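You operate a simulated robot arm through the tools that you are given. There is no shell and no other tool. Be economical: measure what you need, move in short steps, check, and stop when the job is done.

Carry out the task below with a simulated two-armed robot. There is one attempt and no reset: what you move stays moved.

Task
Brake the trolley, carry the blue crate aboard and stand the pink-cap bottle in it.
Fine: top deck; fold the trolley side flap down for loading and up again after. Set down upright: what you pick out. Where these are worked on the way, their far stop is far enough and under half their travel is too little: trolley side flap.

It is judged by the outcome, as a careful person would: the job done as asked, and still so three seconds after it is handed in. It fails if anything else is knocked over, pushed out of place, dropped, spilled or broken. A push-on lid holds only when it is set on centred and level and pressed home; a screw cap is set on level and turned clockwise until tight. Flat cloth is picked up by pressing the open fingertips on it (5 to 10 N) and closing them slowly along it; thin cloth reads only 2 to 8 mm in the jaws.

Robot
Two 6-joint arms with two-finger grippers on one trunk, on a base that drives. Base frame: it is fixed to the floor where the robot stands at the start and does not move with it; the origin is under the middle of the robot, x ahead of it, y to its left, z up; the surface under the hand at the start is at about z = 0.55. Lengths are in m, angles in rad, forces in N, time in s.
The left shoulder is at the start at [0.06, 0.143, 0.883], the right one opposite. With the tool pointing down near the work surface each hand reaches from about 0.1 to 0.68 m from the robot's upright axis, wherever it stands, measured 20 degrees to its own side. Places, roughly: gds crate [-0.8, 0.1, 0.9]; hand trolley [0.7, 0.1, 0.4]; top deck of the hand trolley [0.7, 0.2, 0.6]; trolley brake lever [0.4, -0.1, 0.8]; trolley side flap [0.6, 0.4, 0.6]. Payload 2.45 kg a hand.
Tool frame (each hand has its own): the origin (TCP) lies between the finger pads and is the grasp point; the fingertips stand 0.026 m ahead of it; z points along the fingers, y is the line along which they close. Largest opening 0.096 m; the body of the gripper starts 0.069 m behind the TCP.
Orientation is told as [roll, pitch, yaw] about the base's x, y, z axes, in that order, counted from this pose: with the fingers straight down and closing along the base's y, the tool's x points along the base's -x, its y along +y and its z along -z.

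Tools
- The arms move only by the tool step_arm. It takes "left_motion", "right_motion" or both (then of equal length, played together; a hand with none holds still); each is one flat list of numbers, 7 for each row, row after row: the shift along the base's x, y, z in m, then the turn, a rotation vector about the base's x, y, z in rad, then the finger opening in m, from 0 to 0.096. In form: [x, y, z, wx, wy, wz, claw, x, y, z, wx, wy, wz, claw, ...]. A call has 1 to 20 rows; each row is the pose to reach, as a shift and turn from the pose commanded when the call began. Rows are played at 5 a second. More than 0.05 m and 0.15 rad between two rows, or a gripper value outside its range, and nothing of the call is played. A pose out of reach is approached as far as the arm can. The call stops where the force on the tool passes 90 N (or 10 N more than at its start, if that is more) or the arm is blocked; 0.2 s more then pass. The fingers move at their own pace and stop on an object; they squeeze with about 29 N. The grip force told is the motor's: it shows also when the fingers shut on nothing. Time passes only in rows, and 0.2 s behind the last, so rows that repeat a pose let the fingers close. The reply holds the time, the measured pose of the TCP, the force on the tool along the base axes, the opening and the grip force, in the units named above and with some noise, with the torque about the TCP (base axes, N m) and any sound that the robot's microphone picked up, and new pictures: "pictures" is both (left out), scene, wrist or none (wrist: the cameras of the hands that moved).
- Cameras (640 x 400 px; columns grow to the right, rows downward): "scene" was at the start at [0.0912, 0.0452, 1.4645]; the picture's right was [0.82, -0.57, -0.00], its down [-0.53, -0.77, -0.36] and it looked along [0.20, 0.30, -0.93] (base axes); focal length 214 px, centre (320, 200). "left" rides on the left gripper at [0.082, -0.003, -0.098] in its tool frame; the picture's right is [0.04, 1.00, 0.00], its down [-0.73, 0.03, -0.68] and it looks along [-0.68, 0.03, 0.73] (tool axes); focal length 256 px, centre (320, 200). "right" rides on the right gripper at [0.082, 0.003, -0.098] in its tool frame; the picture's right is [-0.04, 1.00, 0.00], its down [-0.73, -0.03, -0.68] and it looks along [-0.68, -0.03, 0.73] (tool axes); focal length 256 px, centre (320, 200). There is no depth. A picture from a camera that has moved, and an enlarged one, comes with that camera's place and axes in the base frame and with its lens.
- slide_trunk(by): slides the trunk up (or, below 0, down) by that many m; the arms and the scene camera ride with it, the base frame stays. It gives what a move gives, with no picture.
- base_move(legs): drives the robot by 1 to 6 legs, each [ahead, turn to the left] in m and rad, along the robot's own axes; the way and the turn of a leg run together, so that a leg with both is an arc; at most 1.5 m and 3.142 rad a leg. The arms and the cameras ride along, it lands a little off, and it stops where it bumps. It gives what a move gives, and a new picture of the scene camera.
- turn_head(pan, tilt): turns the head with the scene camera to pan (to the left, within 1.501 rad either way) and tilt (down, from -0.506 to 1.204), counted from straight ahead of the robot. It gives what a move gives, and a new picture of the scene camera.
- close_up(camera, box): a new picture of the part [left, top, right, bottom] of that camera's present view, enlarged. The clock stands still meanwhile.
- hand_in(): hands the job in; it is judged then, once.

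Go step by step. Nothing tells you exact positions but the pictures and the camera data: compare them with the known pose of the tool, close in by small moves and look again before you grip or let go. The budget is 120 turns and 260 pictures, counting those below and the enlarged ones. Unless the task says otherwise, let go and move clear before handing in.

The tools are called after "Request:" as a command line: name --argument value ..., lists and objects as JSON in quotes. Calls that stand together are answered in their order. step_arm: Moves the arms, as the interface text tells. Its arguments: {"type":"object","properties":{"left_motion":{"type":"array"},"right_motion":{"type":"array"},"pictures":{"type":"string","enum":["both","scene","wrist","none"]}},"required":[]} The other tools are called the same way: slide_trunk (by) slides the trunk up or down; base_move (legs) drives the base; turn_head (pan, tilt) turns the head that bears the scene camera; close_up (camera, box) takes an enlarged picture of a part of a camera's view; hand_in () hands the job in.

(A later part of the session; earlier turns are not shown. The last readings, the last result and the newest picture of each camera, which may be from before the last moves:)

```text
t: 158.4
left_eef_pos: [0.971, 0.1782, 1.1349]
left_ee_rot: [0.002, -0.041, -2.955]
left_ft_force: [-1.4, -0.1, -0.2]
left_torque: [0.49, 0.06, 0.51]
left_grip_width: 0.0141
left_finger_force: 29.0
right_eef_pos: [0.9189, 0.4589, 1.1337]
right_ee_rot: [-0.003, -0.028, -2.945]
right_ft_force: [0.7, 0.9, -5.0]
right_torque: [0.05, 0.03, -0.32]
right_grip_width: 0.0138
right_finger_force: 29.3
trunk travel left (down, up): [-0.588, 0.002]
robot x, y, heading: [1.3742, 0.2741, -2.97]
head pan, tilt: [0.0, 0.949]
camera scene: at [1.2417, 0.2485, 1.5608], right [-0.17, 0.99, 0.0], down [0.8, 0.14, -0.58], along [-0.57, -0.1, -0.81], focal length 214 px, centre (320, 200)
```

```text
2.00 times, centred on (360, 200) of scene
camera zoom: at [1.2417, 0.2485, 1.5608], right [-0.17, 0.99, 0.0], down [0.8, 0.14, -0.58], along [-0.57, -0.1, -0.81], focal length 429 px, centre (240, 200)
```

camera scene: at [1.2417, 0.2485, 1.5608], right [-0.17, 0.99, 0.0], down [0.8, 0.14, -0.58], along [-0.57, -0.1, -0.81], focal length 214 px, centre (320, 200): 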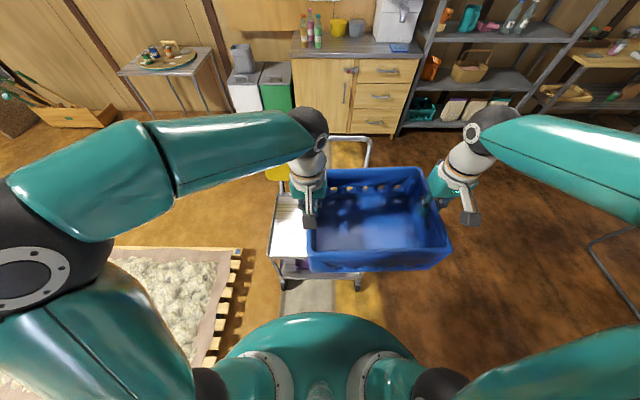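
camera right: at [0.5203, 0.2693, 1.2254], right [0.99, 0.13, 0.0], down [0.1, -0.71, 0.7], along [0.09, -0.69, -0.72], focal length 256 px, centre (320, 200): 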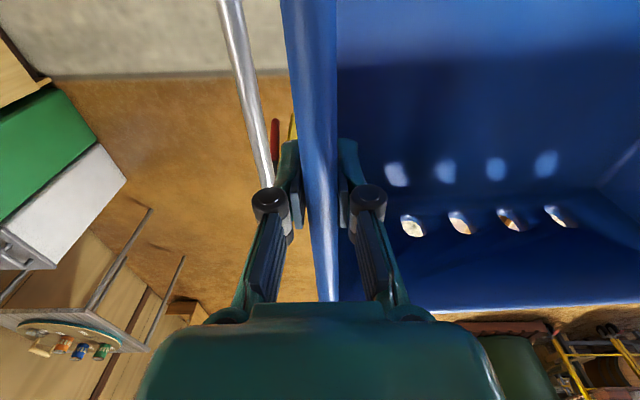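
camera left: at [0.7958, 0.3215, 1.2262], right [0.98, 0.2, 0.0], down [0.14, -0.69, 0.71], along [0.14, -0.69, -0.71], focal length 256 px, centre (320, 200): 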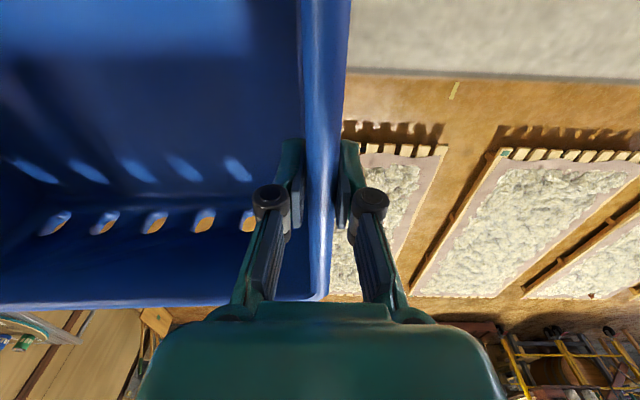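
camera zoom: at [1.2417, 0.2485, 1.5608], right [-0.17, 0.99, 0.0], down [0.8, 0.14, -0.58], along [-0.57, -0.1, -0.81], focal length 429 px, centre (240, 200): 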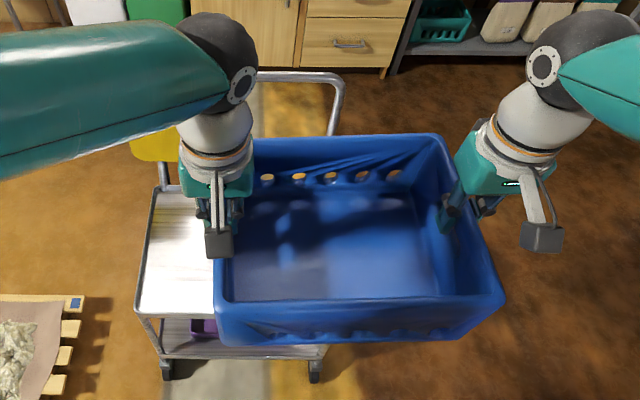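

From this end the bar is on the far side. I drive 0.12 m closer, then reach over the deck.

Request:
base_move --legs '[[0.12, 0]]'

Request:
step_arm --left_motion '[-0.014, -0.014, 0, 0, 0, 0, 0, -0.029, -0.028, 0, 0, 0, 0, 0, -0.044, -0.042, 0, 0, 0, 0, 0, -0.059, -0.056, 0, 0, 0, 0, 0, -0.074, -0.07, 0, 0, 0, 0, 0, -0.089, -0.084, 0, 0, 0, 0, 0, -0.104, -0.098, 0, 0, 0, 0, 0, -0.119, -0.112, 0, 0, 0, 0, 0, -0.134, -0.126, 0, 0, 0, 0, 0, -0.147, -0.138, 0, 0, 0, 0, 0]' --right_motion '[-0.014, -0.014, 0, 0, 0, 0, 0, -0.029, -0.028, 0, 0, 0, 0, 0, -0.044, -0.042, 0, 0, 0, 0, 0, -0.059, -0.056, 0, 0, 0, 0, 0, -0.074, -0.07, 0, 0, 0, 0, 0, -0.089, -0.084, 0, 0, 0, 0, 0, -0.104, -0.098, 0, 0, 0, 0, 0, -0.119, -0.112, 0, 0, 0, 0, 0, -0.134, -0.126, 0, 0, 0, 0, 0, -0.147, -0.138, 0, 0, 0, 0, 0]'

```text
t: 159.7
left_eef_pos: [0.846, 0.1563, 1.1343]
left_ee_rot: [0.002, -0.038, -2.955]
left_ft_force: [-1.5, -0.8, -0.6]
left_torque: [0.49, 0.13, 0.53]
left_grip_width: 0.0136
left_finger_force: 29.4
right_eef_pos: [0.7939, 0.4371, 1.1328]
right_ee_rot: [-0.004, -0.024, -2.941]
right_ft_force: [0.0, 0.7, -5.0]
right_torque: [0.07, -0.07, -0.37]
right_grip_width: 0.0137
right_finger_force: 29.4
trunk travel left (down, up): [-0.588, 0.002]
robot x, y, heading: [1.2494, 0.2509, -2.965]
head pan, tilt: [0.0, 0.949]
camera scene: at [1.1166, 0.2257, 1.5605], right [-0.17, 0.98, 0.0], down [0.8, 0.14, -0.58], along [-0.57, -0.1, -0.81], focal length 214 px, centre (320, 200)
```

scene: 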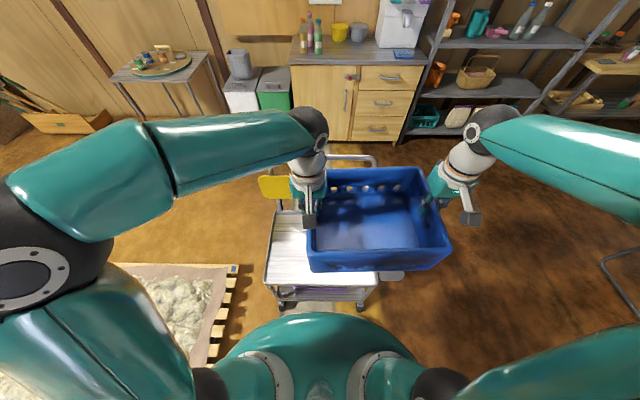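

```text
t: 161.9
left_eef_pos: [0.7002, 0.0177, 1.1351]
left_ee_rot: [0.0, -0.04, -2.955]
left_ft_force: [1.9, -3.3, 1.4]
left_torque: [0.86, -0.3, 0.27]
left_grip_width: 0.0137
left_finger_force: 29.2
right_eef_pos: [0.6488, 0.298, 1.1331]
right_ee_rot: [-0.005, -0.024, -2.943]
right_ft_force: [-2.3, 2.6, -8.2]
right_torque: [0.46, 0.52, -0.57]
right_grip_width: 0.0136
right_finger_force: 29.4
trunk travel left (down, up): [-0.588, 0.002]
robot x, y, heading: [1.2512, 0.2512, -2.97]
head pan, tilt: [0.0, 0.949]
camera scene: at [1.1168, 0.2253, 1.5605], right [-0.17, 0.98, 0.0], down [0.8, 0.14, -0.58], along [-0.57, -0.1, -0.81], focal length 214 px, centre (320, 200)
camera right: at [0.7321, 0.3107, 1.2295], right [0.16, -0.99, 0.0], down [-0.71, -0.12, 0.7], along [-0.69, -0.11, -0.72], focal length 256 px, centre (320, 200)
camera left: at [0.7846, 0.0368, 1.2302], right [0.22, -0.97, 0.0], down [-0.69, -0.16, 0.71], along [-0.69, -0.16, -0.71], focal length 256 px, centre (320, 200)
```

scene: 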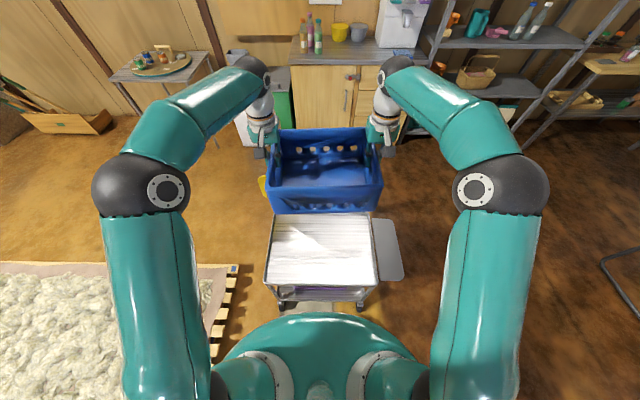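
right: 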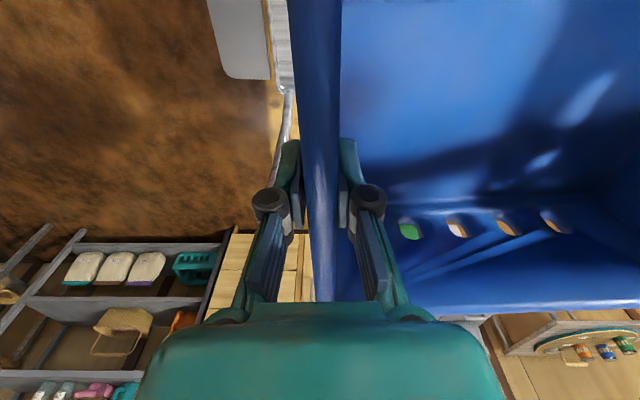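
left: 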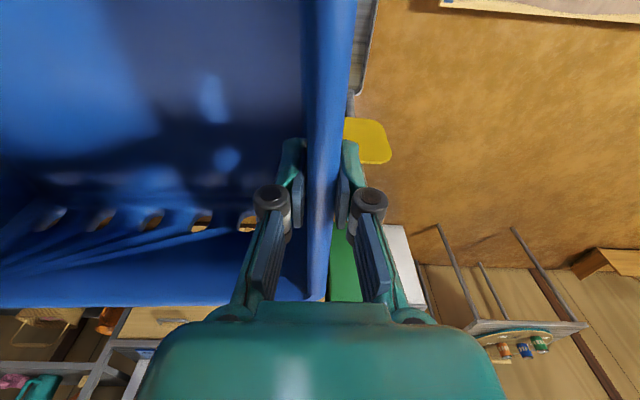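

The crate is over the deck centre. I lower with the trunk so both hands descend together.

Request:
slide_trunk --by -0.36

Request:
turn_head --pan 0.0 --tilt 0.7

```text
t: 165.4
left_eef_pos: [0.7027, 0.0179, 0.7754]
left_ee_rot: [0.001, -0.04, -2.956]
left_ft_force: [1.6, -0.4, 1.9]
left_torque: [0.8, 0.13, 0.3]
left_grip_width: 0.0139
left_finger_force: 28.9
right_eef_pos: [0.6484, 0.2996, 0.7749]
right_ee_rot: [-0.006, -0.027, -2.943]
right_ft_force: [-0.9, -0.2, -6.8]
right_torque: [0.53, 0.1, -0.55]
right_grip_width: 0.0139
right_finger_force: 29.1
trunk travel left (down, up): [-0.228, 0.362]
robot x, y, heading: [1.2466, 0.2484, -2.968]
head pan, tilt: [0.0, 0.949]
```

```text
t: 166.2
left_eef_pos: [0.7022, 0.0176, 0.7757]
left_ee_rot: [0.003, -0.041, -2.953]
left_ft_force: [0.7, -1.1, 2.4]
left_torque: [0.81, 0.07, 0.31]
left_grip_width: 0.0141
left_finger_force: 28.9
right_eef_pos: [0.6499, 0.2984, 0.7752]
right_ee_rot: [-0.006, -0.026, -2.942]
right_ft_force: [-0.8, -0.2, -7.3]
right_torque: [0.5, 0.19, -0.56]
right_grip_width: 0.014
right_finger_force: 29.0
trunk travel left (down, up): [-0.228, 0.362]
robot x, y, heading: [1.2501, 0.2475, -2.97]
head pan, tilt: [0.0, 0.7]
camera scene: at [1.1064, 0.2239, 1.2203], right [-0.17, 0.98, 0.0], down [0.64, 0.11, -0.76], along [-0.75, -0.13, -0.65], focal length 214 px, centre (320, 200)
```

scene: 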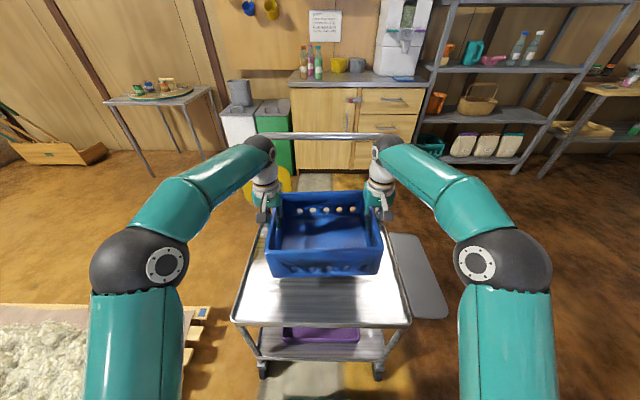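

It's well placed over the deck. I lower the last centimetres in small steps until contact.

Request:
slide_trunk --by -0.045

Request:
slide_trunk --by -0.015

Request:
close_up --camera "scene" --box '[220, 160, 440, 340]'

```text
t: 167.0
left_eef_pos: [0.703, 0.0177, 0.7307]
left_ee_rot: [0.0, -0.04, -2.955]
left_ft_force: [1.1, -0.5, 1.9]
left_torque: [0.8, 0.04, 0.26]
left_grip_width: 0.0141
left_finger_force: 29.0
right_eef_pos: [0.6491, 0.2991, 0.73]
right_ee_rot: [-0.006, -0.025, -2.942]
right_ft_force: [-1.0, 0.3, -6.7]
right_torque: [0.46, 0.18, -0.57]
right_grip_width: 0.0137
right_finger_force: 28.6
trunk travel left (down, up): [-0.183, 0.407]
robot x, y, heading: [1.2541, 0.2505, -2.968]
head pan, tilt: [0.0, 0.7]
```

```text
t: 167.7
left_eef_pos: [0.7025, 0.0187, 0.7152]
left_ee_rot: [0.002, -0.04, -2.954]
left_ft_force: [1.5, 0.4, 1.9]
left_torque: [0.76, 0.06, 0.24]
left_grip_width: 0.0137
left_finger_force: 29.1
right_eef_pos: [0.6496, 0.2989, 0.7154]
right_ee_rot: [-0.006, -0.027, -2.943]
right_ft_force: [-1.3, 0.7, -7.9]
right_torque: [0.47, 0.22, -0.58]
right_grip_width: 0.0138
right_finger_force: 29.1
trunk travel left (down, up): [-0.168, 0.422]
robot x, y, heading: [1.2547, 0.2502, -2.964]
head pan, tilt: [0.0, 0.7]
```

```text
2.22 times, centred on (330, 250) of scene
camera zoom: at [1.1067, 0.224, 1.1604], right [-0.17, 0.98, 0.0], down [0.64, 0.11, -0.76], along [-0.75, -0.13, -0.64], focal length 477 px, centre (298, 89)
```

zoom: 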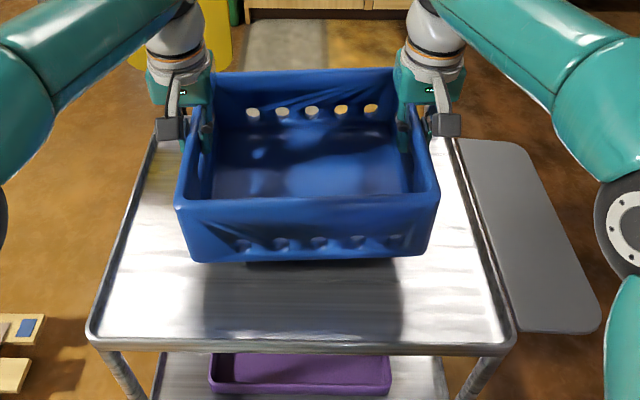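

Still slightly above the deck; continue down.

Request:
slide_trunk --by -0.012

Request:
slide_trunk --by -0.008

Request:
close_up --camera "scene" --box '[220, 160, 440, 340]'

```text
t: 168.2
left_eef_pos: [0.7012, 0.0185, 0.7041]
left_ee_rot: [0.002, -0.042, -2.954]
left_ft_force: [0.9, 0.0, 2.1]
left_torque: [0.81, 0.11, 0.28]
left_grip_width: 0.0141
left_finger_force: 28.4
right_eef_pos: [0.6495, 0.2989, 0.7029]
right_ee_rot: [-0.004, -0.026, -2.944]
right_ft_force: [-0.4, 0.5, -7.0]
right_torque: [0.47, 0.15, -0.58]
right_grip_width: 0.014
right_finger_force: 28.3
trunk travel left (down, up): [-0.156, 0.434]
robot x, y, heading: [1.2542, 0.2489, -2.97]
head pan, tilt: [0.0, 0.7]
```

```text
t: 168.8
left_eef_pos: [0.7016, 0.0184, 0.6958]
left_ee_rot: [0.002, -0.039, -2.956]
left_ft_force: [0.5, 0.5, 1.9]
left_torque: [0.8, 0.15, 0.24]
left_grip_width: 0.0141
left_finger_force: 28.9
right_eef_pos: [0.6497, 0.3002, 0.696]
right_ee_rot: [-0.006, -0.026, -2.943]
right_ft_force: [-1.0, 0.0, -8.0]
right_torque: [0.47, 0.08, -0.58]
right_grip_width: 0.0137
right_finger_force: 29.0
trunk travel left (down, up): [-0.148, 0.442]
robot x, y, heading: [1.256, 0.2538, -2.969]
head pan, tilt: [0.0, 0.7]
```

```text
2.22 times, centred on (330, 250) of scene
camera zoom: at [1.1066, 0.224, 1.1404], right [-0.17, 0.98, 0.0], down [0.64, 0.11, -0.76], along [-0.75, -0.13, -0.64], focal length 477 px, centre (298, 89)
```

zoom: 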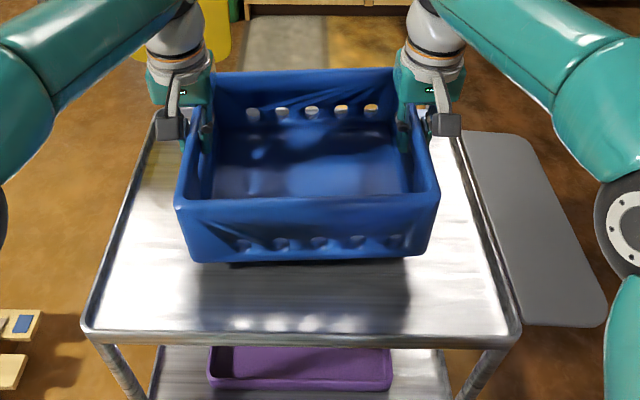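

Request:
slide_trunk --by -0.01

Request:
slide_trunk --by -0.008

Request:
slide_trunk --by -0.008

Request:
close_up --camera "scene" --box '[220, 160, 440, 340]'

```text
t: 169.4
left_eef_pos: [0.7014, 0.0189, 0.6853]
left_ee_rot: [0.001, -0.039, -2.954]
left_ft_force: [0.9, 0.5, 1.9]
left_torque: [0.78, 0.15, 0.26]
left_grip_width: 0.014
left_finger_force: 29.5
right_eef_pos: [0.6489, 0.2991, 0.6849]
right_ee_rot: [-0.005, -0.024, -2.942]
right_ft_force: [-1.3, -0.6, -6.6]
right_torque: [0.45, 0.12, -0.61]
right_grip_width: 0.0139
right_finger_force: 29.1
trunk travel left (down, up): [-0.138, 0.452]
robot x, y, heading: [1.2529, 0.2492, -2.964]
head pan, tilt: [0.0, 0.7]
```

```text
t: 170.0
left_eef_pos: [0.7015, 0.017, 0.677]
left_ee_rot: [0.001, -0.041, -2.956]
left_ft_force: [0.7, 0.3, 2.7]
left_torque: [0.81, 0.14, 0.27]
left_grip_width: 0.0139
left_finger_force: 29.4
right_eef_pos: [0.6491, 0.3, 0.6772]
right_ee_rot: [-0.004, -0.027, -2.943]
right_ft_force: [-1.1, -0.6, -7.2]
right_torque: [0.48, 0.13, -0.59]
right_grip_width: 0.014
right_finger_force: 28.4
trunk travel left (down, up): [-0.13, 0.46]
robot x, y, heading: [1.2537, 0.2535, -2.971]
head pan, tilt: [0.0, 0.7]
```

```text
t: 170.5
left_eef_pos: [0.7022, 0.0176, 0.6692]
left_ee_rot: [0.002, -0.041, -2.953]
left_ft_force: [0.8, 0.2, 1.5]
left_torque: [0.78, 0.13, 0.27]
left_grip_width: 0.014
left_finger_force: 29.1
right_eef_pos: [0.6502, 0.2994, 0.6685]
right_ee_rot: [-0.005, -0.025, -2.943]
right_ft_force: [-0.7, -1.4, -6.8]
right_torque: [0.48, 0.11, -0.6]
right_grip_width: 0.0137
right_finger_force: 29.3
trunk travel left (down, up): [-0.122, 0.468]
robot x, y, heading: [1.2521, 0.2482, -2.968]
head pan, tilt: [0.0, 0.7]
```

```text
2.22 times, centred on (330, 250) of scene
camera zoom: at [1.1067, 0.224, 1.1144], right [-0.17, 0.98, 0.0], down [0.64, 0.11, -0.76], along [-0.75, -0.13, -0.64], focal length 477 px, centre (298, 89)
```

zoom: 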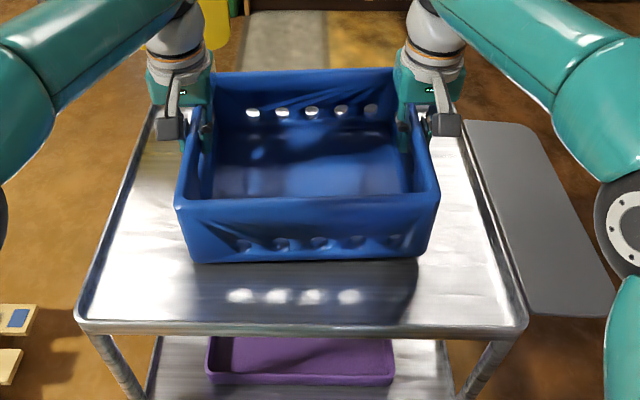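

Request:
slide_trunk --by -0.01

Request:
slide_trunk --by -0.01

Request:
slide_trunk --by -0.007

Request:
close_up --camera "scene" --box '[220, 160, 440, 340]'

```text
t: 171.1
left_eef_pos: [0.7014, 0.0184, 0.6613]
left_ee_rot: [0.001, -0.043, -2.955]
left_ft_force: [-0.7, 2.1, 9.6]
left_torque: [0.74, -0.26, 0.22]
left_grip_width: 0.0137
left_finger_force: 28.8
right_eef_pos: [0.6496, 0.2993, 0.6586]
right_ee_rot: [-0.005, -0.027, -2.941]
right_ft_force: [-2.3, -0.9, -6.4]
right_torque: [0.39, -0.42, -0.67]
right_grip_width: 0.014
right_finger_force: 29.4
trunk travel left (down, up): [-0.112, 0.478]
robot x, y, heading: [1.2498, 0.2552, -2.963]
head pan, tilt: [0.0, 0.7]
```

```text
t: 171.7
left_eef_pos: [0.7029, 0.0196, 0.6524]
left_ee_rot: [0.001, -0.048, -2.954]
left_ft_force: [-3.2, 5.2, 28.7]
left_torque: [0.23, 0.18, 0.74]
left_grip_width: 0.0143
left_finger_force: 28.9
right_eef_pos: [0.6502, 0.3006, 0.6514]
right_ee_rot: [-0.003, -0.032, -2.943]
right_ft_force: [0.2, 3.1, -1.1]
right_torque: [-0.04, 0.63, -0.61]
right_grip_width: 0.0138
right_finger_force: 28.8
trunk travel left (down, up): [-0.102, 0.488]
robot x, y, heading: [1.2536, 0.2498, -2.97]
head pan, tilt: [0.0, 0.7]
```

```text
t: 172.3
left_eef_pos: [0.7035, 0.0201, 0.6465]
left_ee_rot: [0.0, -0.047, -2.954]
left_ft_force: [-5.5, 8.1, 27.7]
left_torque: [0.21, 0.27, 0.19]
left_grip_width: 0.0138
left_finger_force: 29.2
right_eef_pos: [0.6516, 0.2995, 0.648]
right_ee_rot: [-0.002, -0.037, -2.943]
right_ft_force: [-2.8, 1.5, 28.1]
right_torque: [-0.01, 0.19, -0.75]
right_grip_width: 0.014
right_finger_force: 29.1
trunk travel left (down, up): [-0.095, 0.495]
robot x, y, heading: [1.2537, 0.2473, -2.97]
head pan, tilt: [0.0, 0.7]
```

```text
2.22 times, centred on (330, 250) of scene
camera zoom: at [1.1109, 0.2254, 1.0885], right [-0.17, 0.98, 0.0], down [0.63, 0.11, -0.77], along [-0.76, -0.13, -0.64], focal length 477 px, centre (298, 89)
```

zoom: 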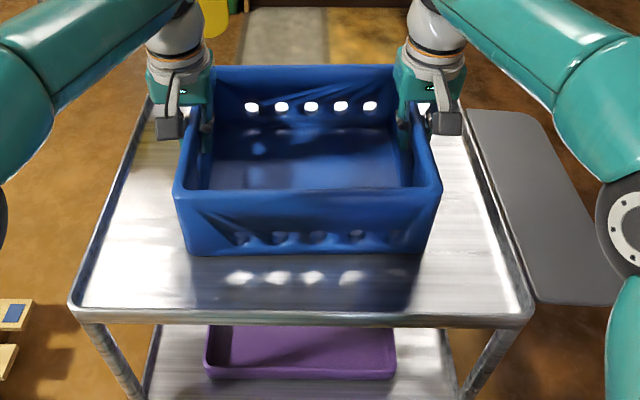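

The crate rests on the deck (28 N at both hands). I open the hands and raise the trunk.

Request:
step_arm --left_motion '[0, 0, 0.003, 0, 0, 0, 0.03, 0, 0, 0.003, 0, 0, 0, 0.055, 0, 0, 0.003, 0, 0, 0, 0.055]' --right_motion '[0, 0, 0.003, 0, 0, 0, 0.03, 0, 0, 0.003, 0, 0, 0, 0.055, 0, 0, 0.003, 0, 0, 0, 0.055]' --pictures "wrist"

```text
t: 173.1
left_eef_pos: [0.7035, 0.0177, 0.6446]
left_ee_rot: [0.002, -0.04, -2.954]
left_ft_force: [-0.3, 0.2, -0.1]
left_torque: [-0.02, 0.01, 0.01]
left_grip_width: 0.0549
left_finger_force: 0.1
right_eef_pos: [0.6498, 0.3004, 0.6455]
right_ee_rot: [-0.004, -0.025, -2.941]
right_ft_force: [0.3, -0.5, 0.1]
right_torque: [-0.01, -0.01, 0.0]
right_grip_width: 0.0549
right_finger_force: 0.1
trunk travel left (down, up): [-0.095, 0.495]
robot x, y, heading: [1.2528, 0.247, -2.964]
head pan, tilt: [0.0, 0.7]
camera right: at [0.7341, 0.3123, 0.7404], right [0.16, -0.99, 0.0], down [-0.71, -0.12, 0.7], along [-0.69, -0.11, -0.72], focal length 256 px, centre (320, 200)
camera left: at [0.7866, 0.0374, 0.7408], right [0.22, -0.97, 0.0], down [-0.69, -0.16, 0.71], along [-0.69, -0.16, -0.71], focal length 256 px, centre (320, 200)
```

right: 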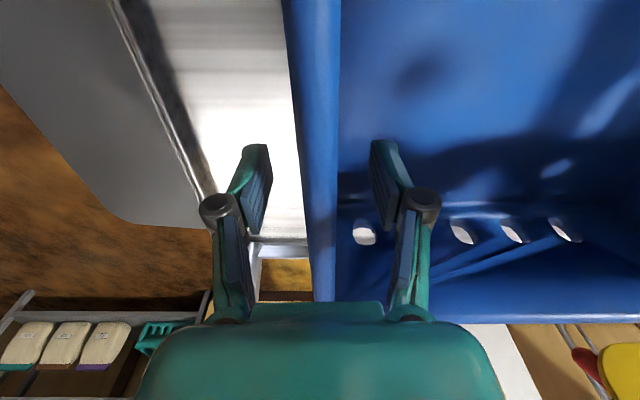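
left: 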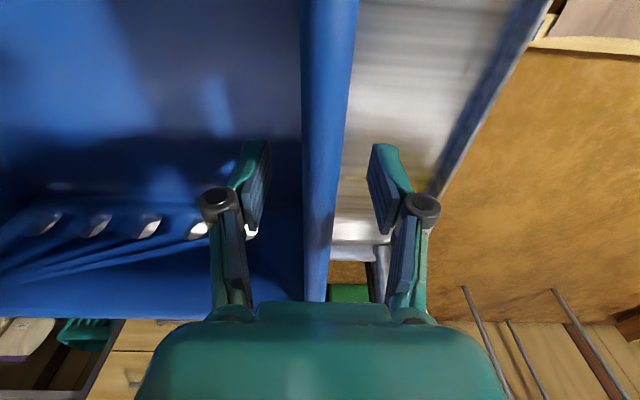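

The crate stands on the deck, hands open. I raise the trunk and pull the arms in.

Request:
slide_trunk --by 0.49

Request:
step_arm --left_motion '[0.03, 0.002, 0, 0, 0, 0, 0.055, 0.06, 0.004, 0, 0, 0, 0, 0.055, 0.09, 0.006, 0, 0, 0, 0, 0.08, 0.12, 0.008, 0, 0, 0, 0, 0.096, 0.15, 0.01, 0, 0, 0, 0, 0.096, 0.18, 0.01, 0, 0, 0, 0, 0.096]' --right_motion '[0.03, 0.008, 0, 0, 0, 0, 0.03, 0.06, 0.016, 0, 0, 0, 0, 0, 0.09, 0.024, 0, 0, 0, 0, 0, 0.12, 0.032, 0, 0, 0, 0, 0, 0.15, 0.04, 0, 0, 0, 0, 0, 0.18, 0.048, 0, 0, 0, 0, 0]' --pictures "scene"

```text
refused: 0.49 is not a number from -0.4 to 0.4
```

```text
t: 174.5
left_eef_pos: [0.8799, 0.0282, 0.6461]
left_ee_rot: [0.001, -0.04, -2.955]
left_ft_force: [-0.2, 0.1, -0.1]
left_torque: [0.03, -0.01, 0.04]
left_grip_width: 0.096
left_finger_force: 0.1
right_eef_pos: [0.8295, 0.3475, 0.6475]
right_ee_rot: [-0.003, -0.036, -2.944]
right_ft_force: [-16.0, -4.2, 17.4]
right_torque: [-0.17, 0.67, -0.69]
right_grip_width: 0.0147
right_finger_force: 29.2
trunk travel left (down, up): [-0.095, 0.495]
robot x, y, heading: [1.253, 0.2471, -2.964]
head pan, tilt: [0.0, 0.7]
camera scene: at [1.1067, 0.2235, 1.0875], right [-0.17, 0.98, 0.0], down [0.64, 0.11, -0.76], along [-0.75, -0.13, -0.64], focal length 214 px, centre (320, 200)
```

scene: 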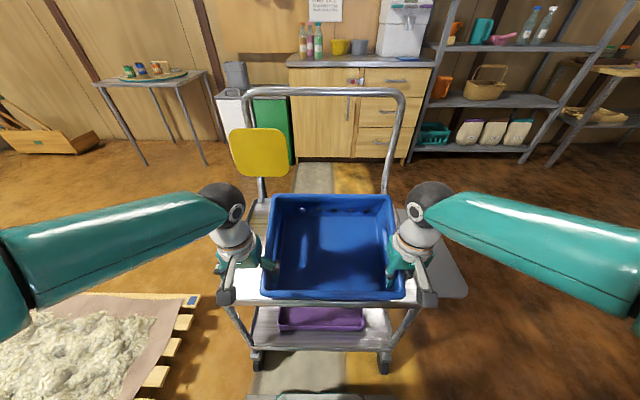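

My trunk command was refused (limit 0.4) and the right hand had re-closed on the wall, dragging the crate toward me. I look closely before correcting.

Request:
close_up --camera "scene" --box '[200, 160, 470, 380]'

Request:
close_up --camera "right" --box '[0, 0, 640, 400]'

Request:
close_up --camera "left" --box '[0, 0, 640, 400]'

```text
1.82 times, centred on (335, 270) of scene
camera zoom: at [1.1067, 0.2235, 1.0875], right [-0.17, 0.98, 0.0], down [0.64, 0.11, -0.76], along [-0.75, -0.13, -0.64], focal length 390 px, centre (293, 73)
```

zoom: 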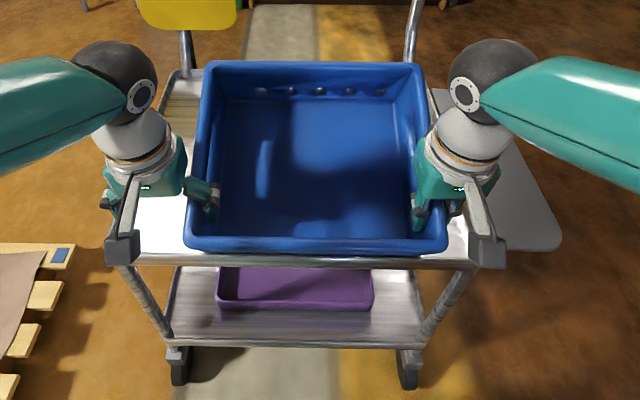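

```text
1.00 times, centred on (320, 200) of right (not enlarged: the box is as wide or as high as the picture)
camera zoom: at [0.9144, 0.3599, 0.7434], right [0.16, -0.99, 0.0], down [-0.7, -0.11, 0.7], along [-0.7, -0.11, -0.71], focal length 256 px, centre (320, 200)
```

zoom: 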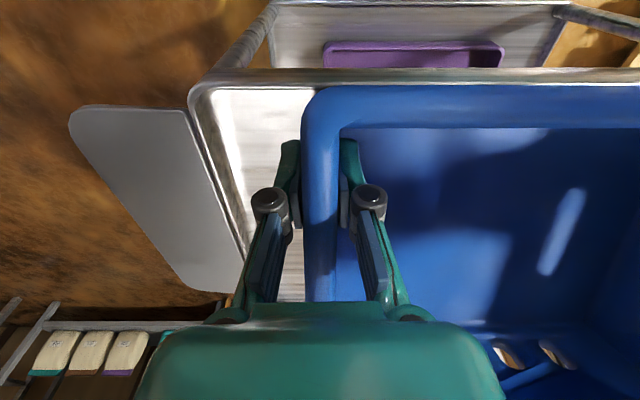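

```text
1.00 times, centred on (320, 200) of left (not enlarged: the box is as wide or as high as the picture)
camera zoom: at [0.9646, 0.0479, 0.7394], right [0.22, -0.97, 0.0], down [-0.69, -0.16, 0.71], along [-0.69, -0.16, -0.71], focal length 256 px, centre (320, 200)
```

zoom: 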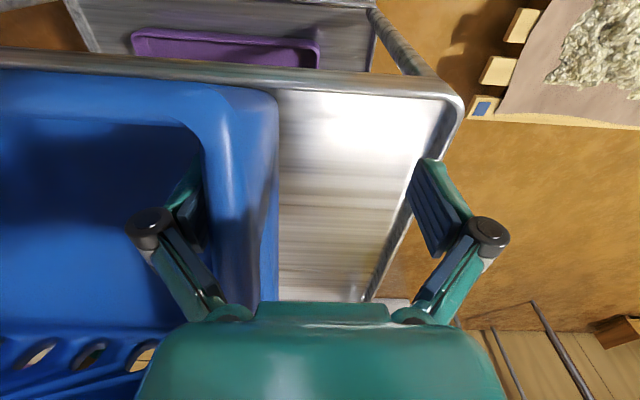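

The crate is still whole on the deck, just nearer the +x end, inside the rim. I open the right hand and keep both open.

Request:
step_arm --right_motion '[0, 0, 0, 0, 0, 0, 0.03, 0, 0, 0, 0, 0, 0, 0.05, 0, 0, 0, 0, 0, 0, 0.05]' --left_motion '[0, 0, 0, 0, 0, 0, 0.096, 0, 0, 0, 0, 0, 0, 0.096, 0, 0, 0, 0, 0, 0, 0.096]' --pictures "both"

```text
t: 175.3
left_eef_pos: [0.8801, 0.0286, 0.6453]
left_ee_rot: [0.0, -0.04, -2.955]
left_ft_force: [0.6, 0.2, 0.2]
left_torque: [-0.05, 0.0, 0.05]
left_grip_width: 0.0959
left_finger_force: 0.1
right_eef_pos: [0.8316, 0.349, 0.6464]
right_ee_rot: [-0.005, -0.024, -2.942]
right_ft_force: [-10.7, 0.3, -2.9]
right_torque: [0.07, 0.33, -0.26]
right_grip_width: 0.049
right_finger_force: 0.0
trunk travel left (down, up): [-0.095, 0.495]
robot x, y, heading: [1.2502, 0.2512, -2.964]
head pan, tilt: [0.0, 0.7]
camera scene: at [1.1064, 0.2241, 1.0873], right [-0.17, 0.98, 0.0], down [0.64, 0.11, -0.76], along [-0.75, -0.13, -0.65], focal length 214 px, centre (320, 200)
camera right: at [0.9153, 0.3608, 0.7417], right [0.16, -0.99, 0.0], down [-0.71, -0.12, 0.7], along [-0.69, -0.11, -0.72], focal length 256 px, centre (320, 200)
camera left: at [0.964, 0.0483, 0.7394], right [0.22, -0.97, 0.0], down [-0.69, -0.16, 0.71], along [-0.69, -0.16, -0.71], focal length 256 px, centre (320, 200)
```

scene: 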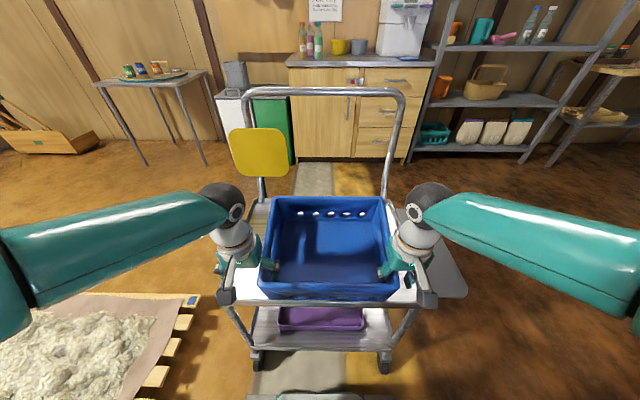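
right: 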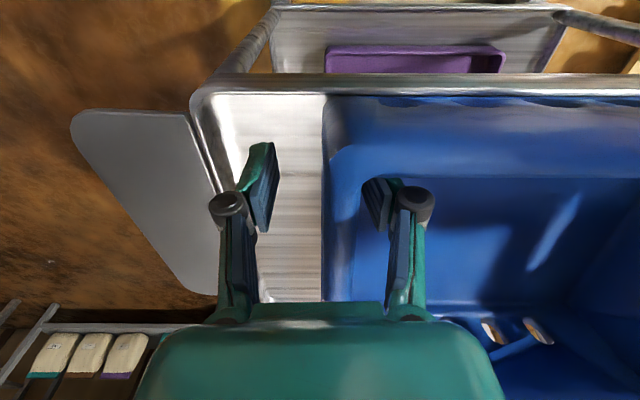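
left: 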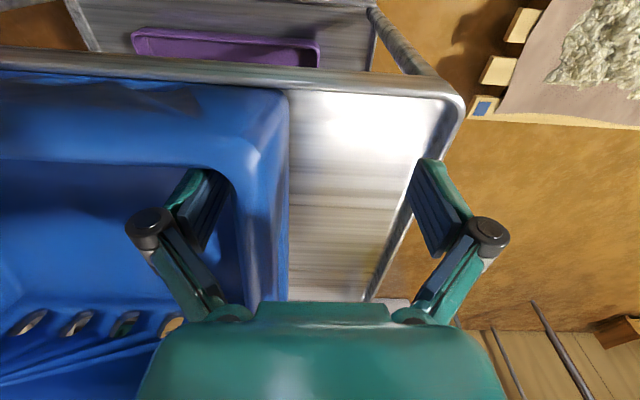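

The crate has settled flat inside the rim. I free the right finger from the near wall and raise both hands straight up.

Request:
step_arm --right_motion '[-0.015, -0.003, 0, 0, 0, 0, 0.06, -0.025, -0.004, 0, 0, 0, 0, 0.06, -0.025, -0.004, 0.03, 0, 0, 0, 0.06, -0.025, -0.004, 0.07, 0, 0, 0, 0.06, -0.025, -0.004, 0.11, 0, 0, 0, 0.06]' --left_motion '[0, 0, 0, 0, 0, 0, 0.096, 0, 0, 0.0, 0, 0, 0, 0.096, 0, 0, 0.03, 0, 0, 0, 0.096, 0, 0, 0.07, 0, 0, 0, 0.096, 0, 0, 0.11, 0, 0, 0, 0.096]' --pictures "both"

```text
t: 176.5
left_eef_pos: [0.8822, 0.0278, 0.7562]
left_ee_rot: [0.001, -0.041, -2.954]
left_ft_force: [-0.6, -0.3, 0.4]
left_torque: [0.0, -0.01, -0.03]
left_grip_width: 0.0959
left_finger_force: 0.1
right_eef_pos: [0.8035, 0.3418, 0.7573]
right_ee_rot: [-0.005, -0.028, -2.943]
right_ft_force: [-0.1, -1.0, 0.0]
right_torque: [0.0, -0.02, 0.02]
right_grip_width: 0.0602
right_finger_force: 0.1
trunk travel left (down, up): [-0.095, 0.495]
robot x, y, heading: [1.253, 0.2523, -2.967]
head pan, tilt: [0.0, 0.7]
camera scene: at [1.1073, 0.2242, 1.0875], right [-0.17, 0.98, 0.0], down [0.63, 0.11, -0.76], along [-0.75, -0.13, -0.64], focal length 214 px, centre (320, 200)
camera right: at [0.8885, 0.3544, 0.8527], right [0.16, -0.99, 0.0], down [-0.71, -0.12, 0.7], along [-0.69, -0.11, -0.72], focal length 256 px, centre (320, 200)
camera left: at [0.9661, 0.0471, 0.8511], right [0.22, -0.97, 0.0], down [-0.69, -0.16, 0.71], along [-0.69, -0.16, -0.71], focal length 256 px, centre (320, 200)
```

scene: 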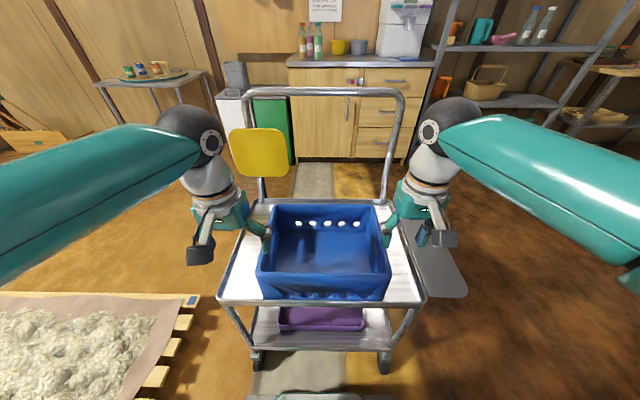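
right: 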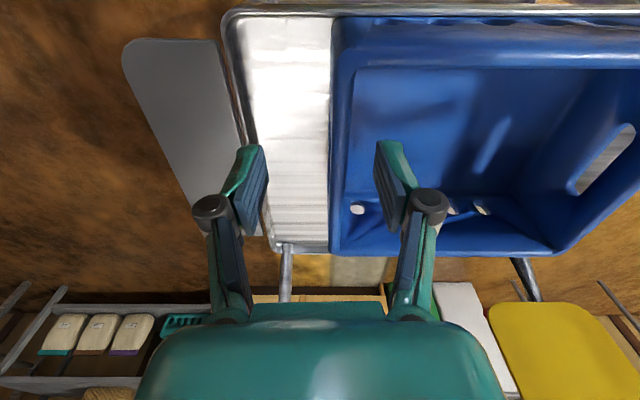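
left: 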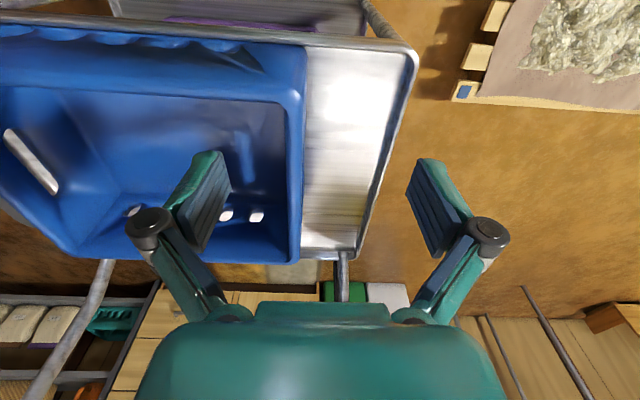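

Hands are clear and the crate stands flat. I raise the trunk and drive back towards the counter for the bottle.

Request:
slide_trunk --by 0.39

Request:
base_move --legs '[[-0.1, 0], [0, -0.3], [0, -0.3], [0, -0.3], [0, -0.3]]'

```text
t: 180.2
left_eef_pos: [0.8813, 0.0268, 1.1466]
left_ee_rot: [0.001, -0.04, -2.955]
left_ft_force: [-0.9, 0.7, -0.4]
left_torque: [0.0, -0.06, -0.01]
left_grip_width: 0.0959
left_finger_force: 0.1
right_eef_pos: [0.8024, 0.3404, 1.1471]
right_ee_rot: [-0.005, -0.026, -2.943]
right_ft_force: [0.4, -0.1, 0.6]
right_torque: [-0.03, 0.0, -0.01]
right_grip_width: 0.06
right_finger_force: 0.1
trunk travel left (down, up): [-0.485, 0.105]
robot x, y, heading: [1.2553, 0.2509, -2.966]
head pan, tilt: [0.0, 0.7]
```

```text
t: 185.7
left_eef_pos: [1.0072, 0.5353, 1.1442]
left_ee_rot: [0.001, -0.04, 2.127]
left_ft_force: [-0.5, 0.9, 0.5]
left_torque: [0.0, 0.0, 0.01]
left_grip_width: 0.096
left_finger_force: 0.1
right_eef_pos: [1.2721, 0.722, 1.1464]
right_ee_rot: [-0.005, -0.026, 2.14]
right_ft_force: [0.0, 0.1, -0.4]
right_torque: [0.01, -0.02, 0.01]
right_grip_width: 0.0599
right_finger_force: 0.1
trunk travel left (down, up): [-0.485, 0.105]
robot x, y, heading: [1.3103, 0.2494, 2.116]
head pan, tilt: [0.0, 0.7]
camera scene: at [1.2362, 0.3732, 1.4774], right [0.86, 0.52, 0.0], down [0.33, -0.55, -0.76], along [-0.39, 0.65, -0.64], focal length 214 px, centre (320, 200)
```

scene: 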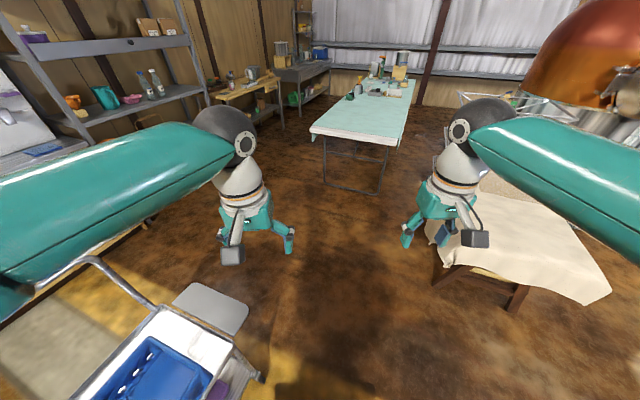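

I pass between bench and trolley, then head west.

Request:
base_move --legs '[[0, -0.16], [0.35, 0], [0.35, 0], [0, 0.4], [0, 0.4], [0, 0.38]]'

```text
t: 194.5
left_eef_pos: [0.6459, 0.7832, 1.1455]
left_ee_rot: [0.002, -0.041, -3.131]
left_ft_force: [-0.1, 0.7, 0.0]
left_torque: [0.0, -0.01, 0.01]
left_grip_width: 0.096
left_finger_force: 0.1
right_eef_pos: [0.6264, 1.1069, 1.1478]
right_ee_rot: [-0.005, -0.027, -3.121]
right_ft_force: [-0.2, 0.2, -0.4]
right_torque: [0.0, -0.01, -0.02]
right_grip_width: 0.0603
right_finger_force: 0.1
trunk travel left (down, up): [-0.485, 0.105]
robot x, y, heading: [1.0484, 0.9341, 3.136]
head pan, tilt: [0.0, 0.7]
camera scene: at [0.9023, 0.9347, 1.4775], right [0.01, 1.0, 0.0], down [0.64, 0.0, -0.76], along [-0.76, 0.0, -0.64], focal length 214 px, centre (320, 200)
```

scene: 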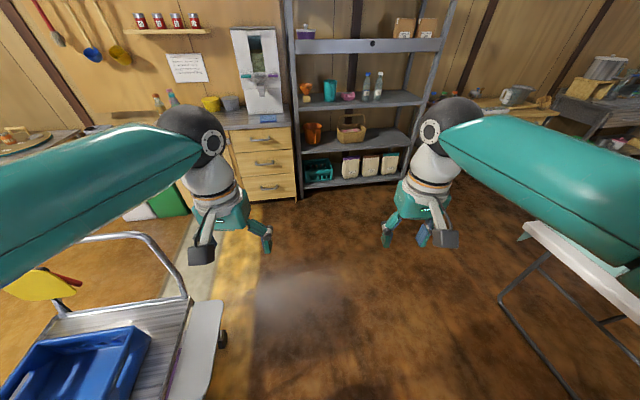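

Request:
base_move --legs '[[0.6, 0], [0.57, 0.0], [0, 0.4], [0, 0.4], [0, 0.38]]'

```text
t: 204.8
left_eef_pos: [-0.1458, 0.5103, 1.1462]
left_ee_rot: [0.002, -0.04, -1.954]
left_ft_force: [0.5, 0.1, 0.4]
left_torque: [0.0, -0.03, -0.03]
left_grip_width: 0.0962
left_finger_force: 0.0
right_eef_pos: [-0.4526, 0.6147, 1.1477]
right_ee_rot: [-0.005, -0.026, -1.942]
right_ft_force: [-0.2, -0.4, 0.3]
right_torque: [0.01, 0.0, 0.0]
right_grip_width: 0.0601
right_finger_force: 0.0
trunk travel left (down, up): [-0.485, 0.105]
robot x, y, heading: [-0.1686, 0.959, -1.97]
head pan, tilt: [0.0, 0.7]
camera scene: at [-0.2268, 0.8215, 1.4775], right [-0.92, 0.39, 0.0], down [0.25, 0.59, -0.76], along [-0.3, -0.7, -0.64], focal length 214 px, centre (320, 200)
```

scene: 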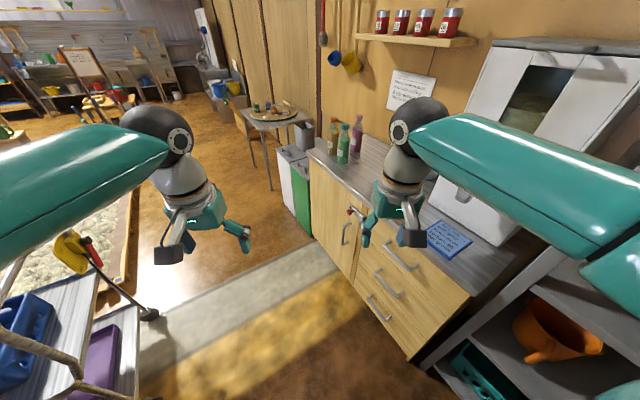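

Request:
base_move --legs '[[0, 0.42], [0.45, 0], [0.47, 0], [0, -0.4], [0, -0.4]]'

Request:
base_move --legs '[[0, -0.4], [0, -0.38]]'

```text
t: 214.1
left_eef_pos: [-0.2915, -0.4031, 1.1462]
left_ee_rot: [0.001, -0.04, -2.328]
left_ft_force: [-0.2, -0.3, 0.3]
left_torque: [0.03, -0.03, 0.0]
left_grip_width: 0.0961
left_finger_force: 0.0
right_eef_pos: [-0.5398, -0.195, 1.1479]
right_ee_rot: [-0.006, -0.025, -2.314]
right_ft_force: [-0.3, 0.2, 0.2]
right_torque: [0.0, 0.0, 0.0]
right_grip_width: 0.0601
right_finger_force: 0.2
trunk travel left (down, up): [-0.485, 0.105]
robot x, y, heading: [-0.135, 0.0057, -2.339]
head pan, tilt: [0.0, 0.7]
camera scene: at [-0.2356, -0.1019, 1.4774], right [-0.72, 0.7, 0.0], down [0.45, 0.46, -0.76], along [-0.53, -0.55, -0.64], focal length 214 px, centre (320, 200)
```

scene: 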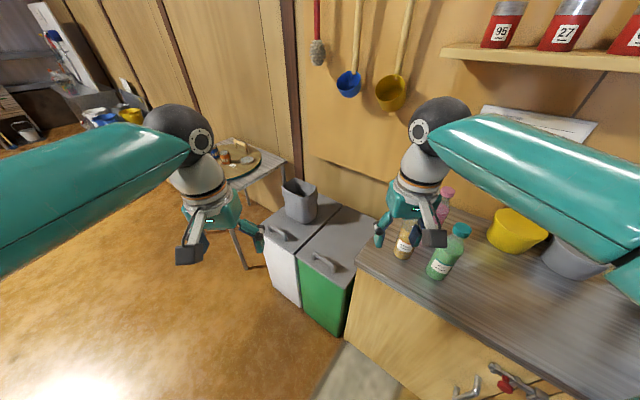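

```text
t: 217.1
left_eef_pos: [-0.5297, -0.1751, 1.1469]
left_ee_rot: [0.002, -0.04, -3.106]
left_ft_force: [0.1, 0.1, -0.1]
left_torque: [-0.01, -0.06, -0.01]
left_grip_width: 0.0959
left_finger_force: 0.0
right_eef_pos: [-0.5586, 0.1484, 1.1488]
right_ee_rot: [-0.004, -0.027, -3.093]
right_ft_force: [0.0, -1.1, 0.7]
right_torque: [-0.01, -0.02, -0.01]
right_grip_width: 0.06
right_finger_force: 0.1
trunk travel left (down, up): [-0.485, 0.105]
robot x, y, heading: [-0.1284, -0.0257, -3.11]
head pan, tilt: [0.0, 0.7]
camera scene: at [-0.2763, -0.0305, 1.4775], right [-0.03, 1.0, 0.0], down [0.64, 0.02, -0.76], along [-0.76, -0.02, -0.64], focal length 214 px, centre (320, 200)
```

scene: 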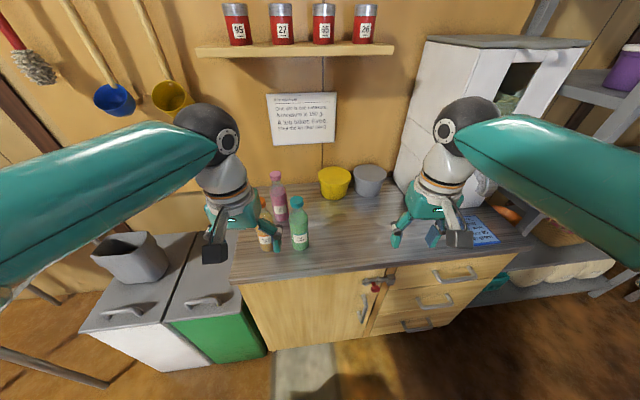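

Pink cap is near (-0.889,-0.200), top z≈1.064; orange near (-0.72,-0.20), teal near (-0.76,-0.115). I move closer and inspect.

Request:
base_move --legs '[[0.15, 0]]'

Request:
close_up --camera "scene" --box '[200, 120, 400, 300]'

Request:
close_up --camera "left" --box '[0, 0, 640, 400]'

```text
t: 218.5
left_eef_pos: [-0.6799, -0.1799, 1.147]
left_ee_rot: [0.003, -0.041, -3.102]
left_ft_force: [-0.9, -0.1, -0.8]
left_torque: [0.01, -0.06, -0.03]
left_grip_width: 0.0957
left_finger_force: 0.0
right_eef_pos: [-0.71, 0.1412, 1.1487]
right_ee_rot: [-0.005, -0.024, -3.088]
right_ft_force: [-0.2, 1.2, -0.9]
right_torque: [-0.02, -0.05, 0.0]
right_grip_width: 0.0601
right_finger_force: 0.1
trunk travel left (down, up): [-0.485, 0.105]
robot x, y, heading: [-0.2778, -0.0304, -3.105]
head pan, tilt: [0.0, 0.7]
camera scene: at [-0.4283, -0.0358, 1.4771], right [-0.04, 1.0, 0.0], down [0.65, 0.02, -0.76], along [-0.76, -0.03, -0.65], focal length 214 px, centre (320, 200)
```

scene: 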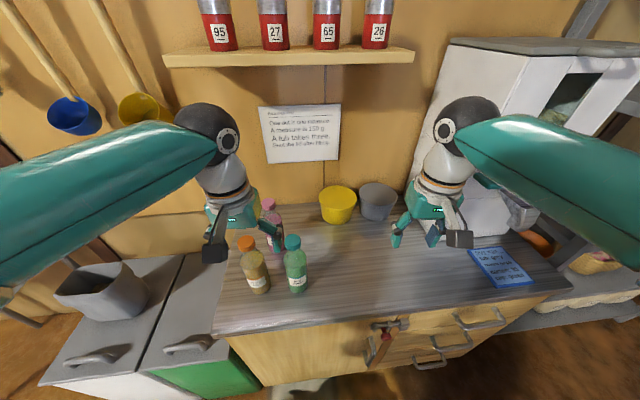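

```text
2.22 times, centred on (300, 210) of scene
camera zoom: at [-0.4283, -0.0358, 1.4771], right [-0.04, 1.0, 0.0], down [0.65, 0.02, -0.76], along [-0.76, -0.03, -0.65], focal length 477 px, centre (364, 178)
```

zoom: 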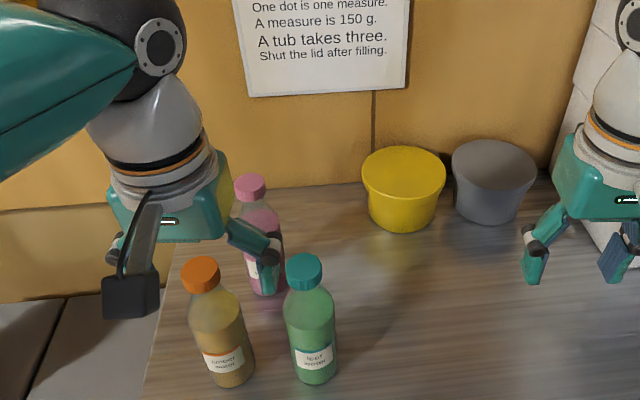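

```text
1.00 times, centred on (320, 200) of left (not enlarged: the box is as wide or as high as the picture)
camera zoom: at [-0.5941, -0.1735, 1.242], right [0.08, -1.0, 0.0], down [-0.71, -0.06, 0.71], along [-0.7, -0.06, -0.71], focal length 256 px, centre (320, 200)
```

zoom: 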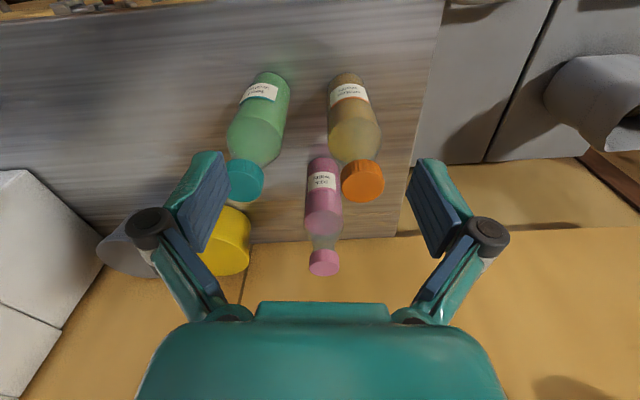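

Refined: pink cap ≈(-0.898,-0.205). I move the left hand over it, staying above the other caps.

Request:
step_arm --left_motion '[-0.044, -0.005, 0.01, 0, -0.01, 0, 0.08, -0.088, -0.01, 0.01, 0, -0.02, 0, 0.07, -0.132, -0.015, 0.01, 0, -0.03, 0, 0.07, -0.176, -0.02, 0.01, 0, -0.04, 0, 0.07, -0.218, -0.025, 0.01, 0, -0.04, 0, 0.07, -0.218, -0.025, 0.01, 0, -0.04, 0, 0.07]'

```text
t: 219.9
left_eef_pos: [-0.8469, -0.2056, 1.1366]
left_ee_rot: [0.002, -0.002, -3.101]
left_ft_force: [0.1, 0.8, -0.4]
left_torque: [0.0, -0.01, 0.02]
left_grip_width: 0.0697
left_finger_force: 0.1
left hand out of reach, approached as far as the arm can: row 4, 5, 6
right_eef_pos: [-0.7103, 0.1401, 1.1484]
right_ee_rot: [-0.004, -0.026, -3.085]
right_ft_force: [-0.3, 0.6, -0.8]
right_torque: [-0.01, 0.01, -0.03]
right_grip_width: 0.0601
right_finger_force: 0.1
trunk travel left (down, up): [-0.485, 0.105]
robot x, y, heading: [-0.2781, -0.0286, -3.1]
head pan, tilt: [0.0, 0.7]
camera scene: at [-0.426, -0.0364, 1.4774], right [-0.04, 1.0, 0.0], down [0.64, 0.03, -0.76], along [-0.76, -0.03, -0.64], focal length 214 px, centre (320, 200)
camera left: at [-0.7649, -0.1978, 1.2362], right [0.08, -1.0, 0.0], down [-0.73, -0.06, 0.68], along [-0.68, -0.06, -0.73], focal length 256 px, centre (320, 200)
```

scene: 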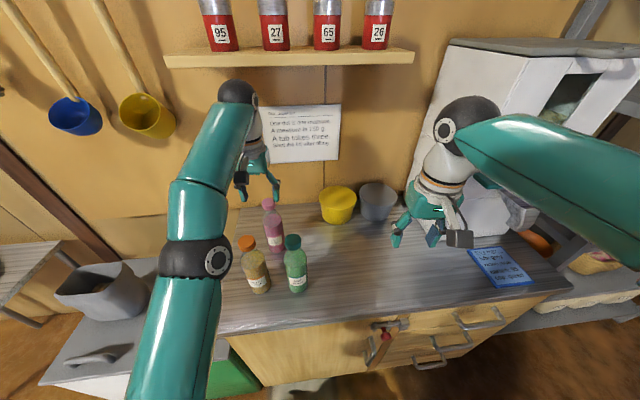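
left: 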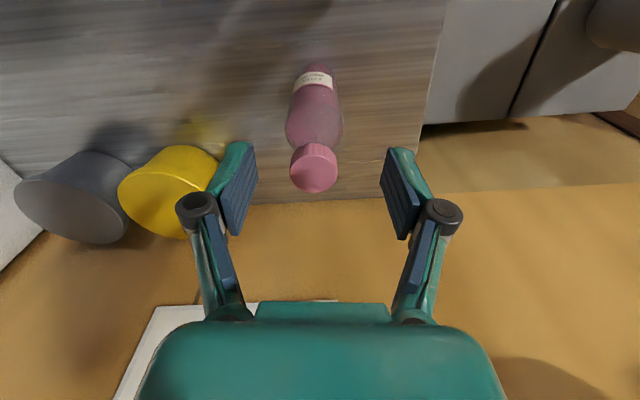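

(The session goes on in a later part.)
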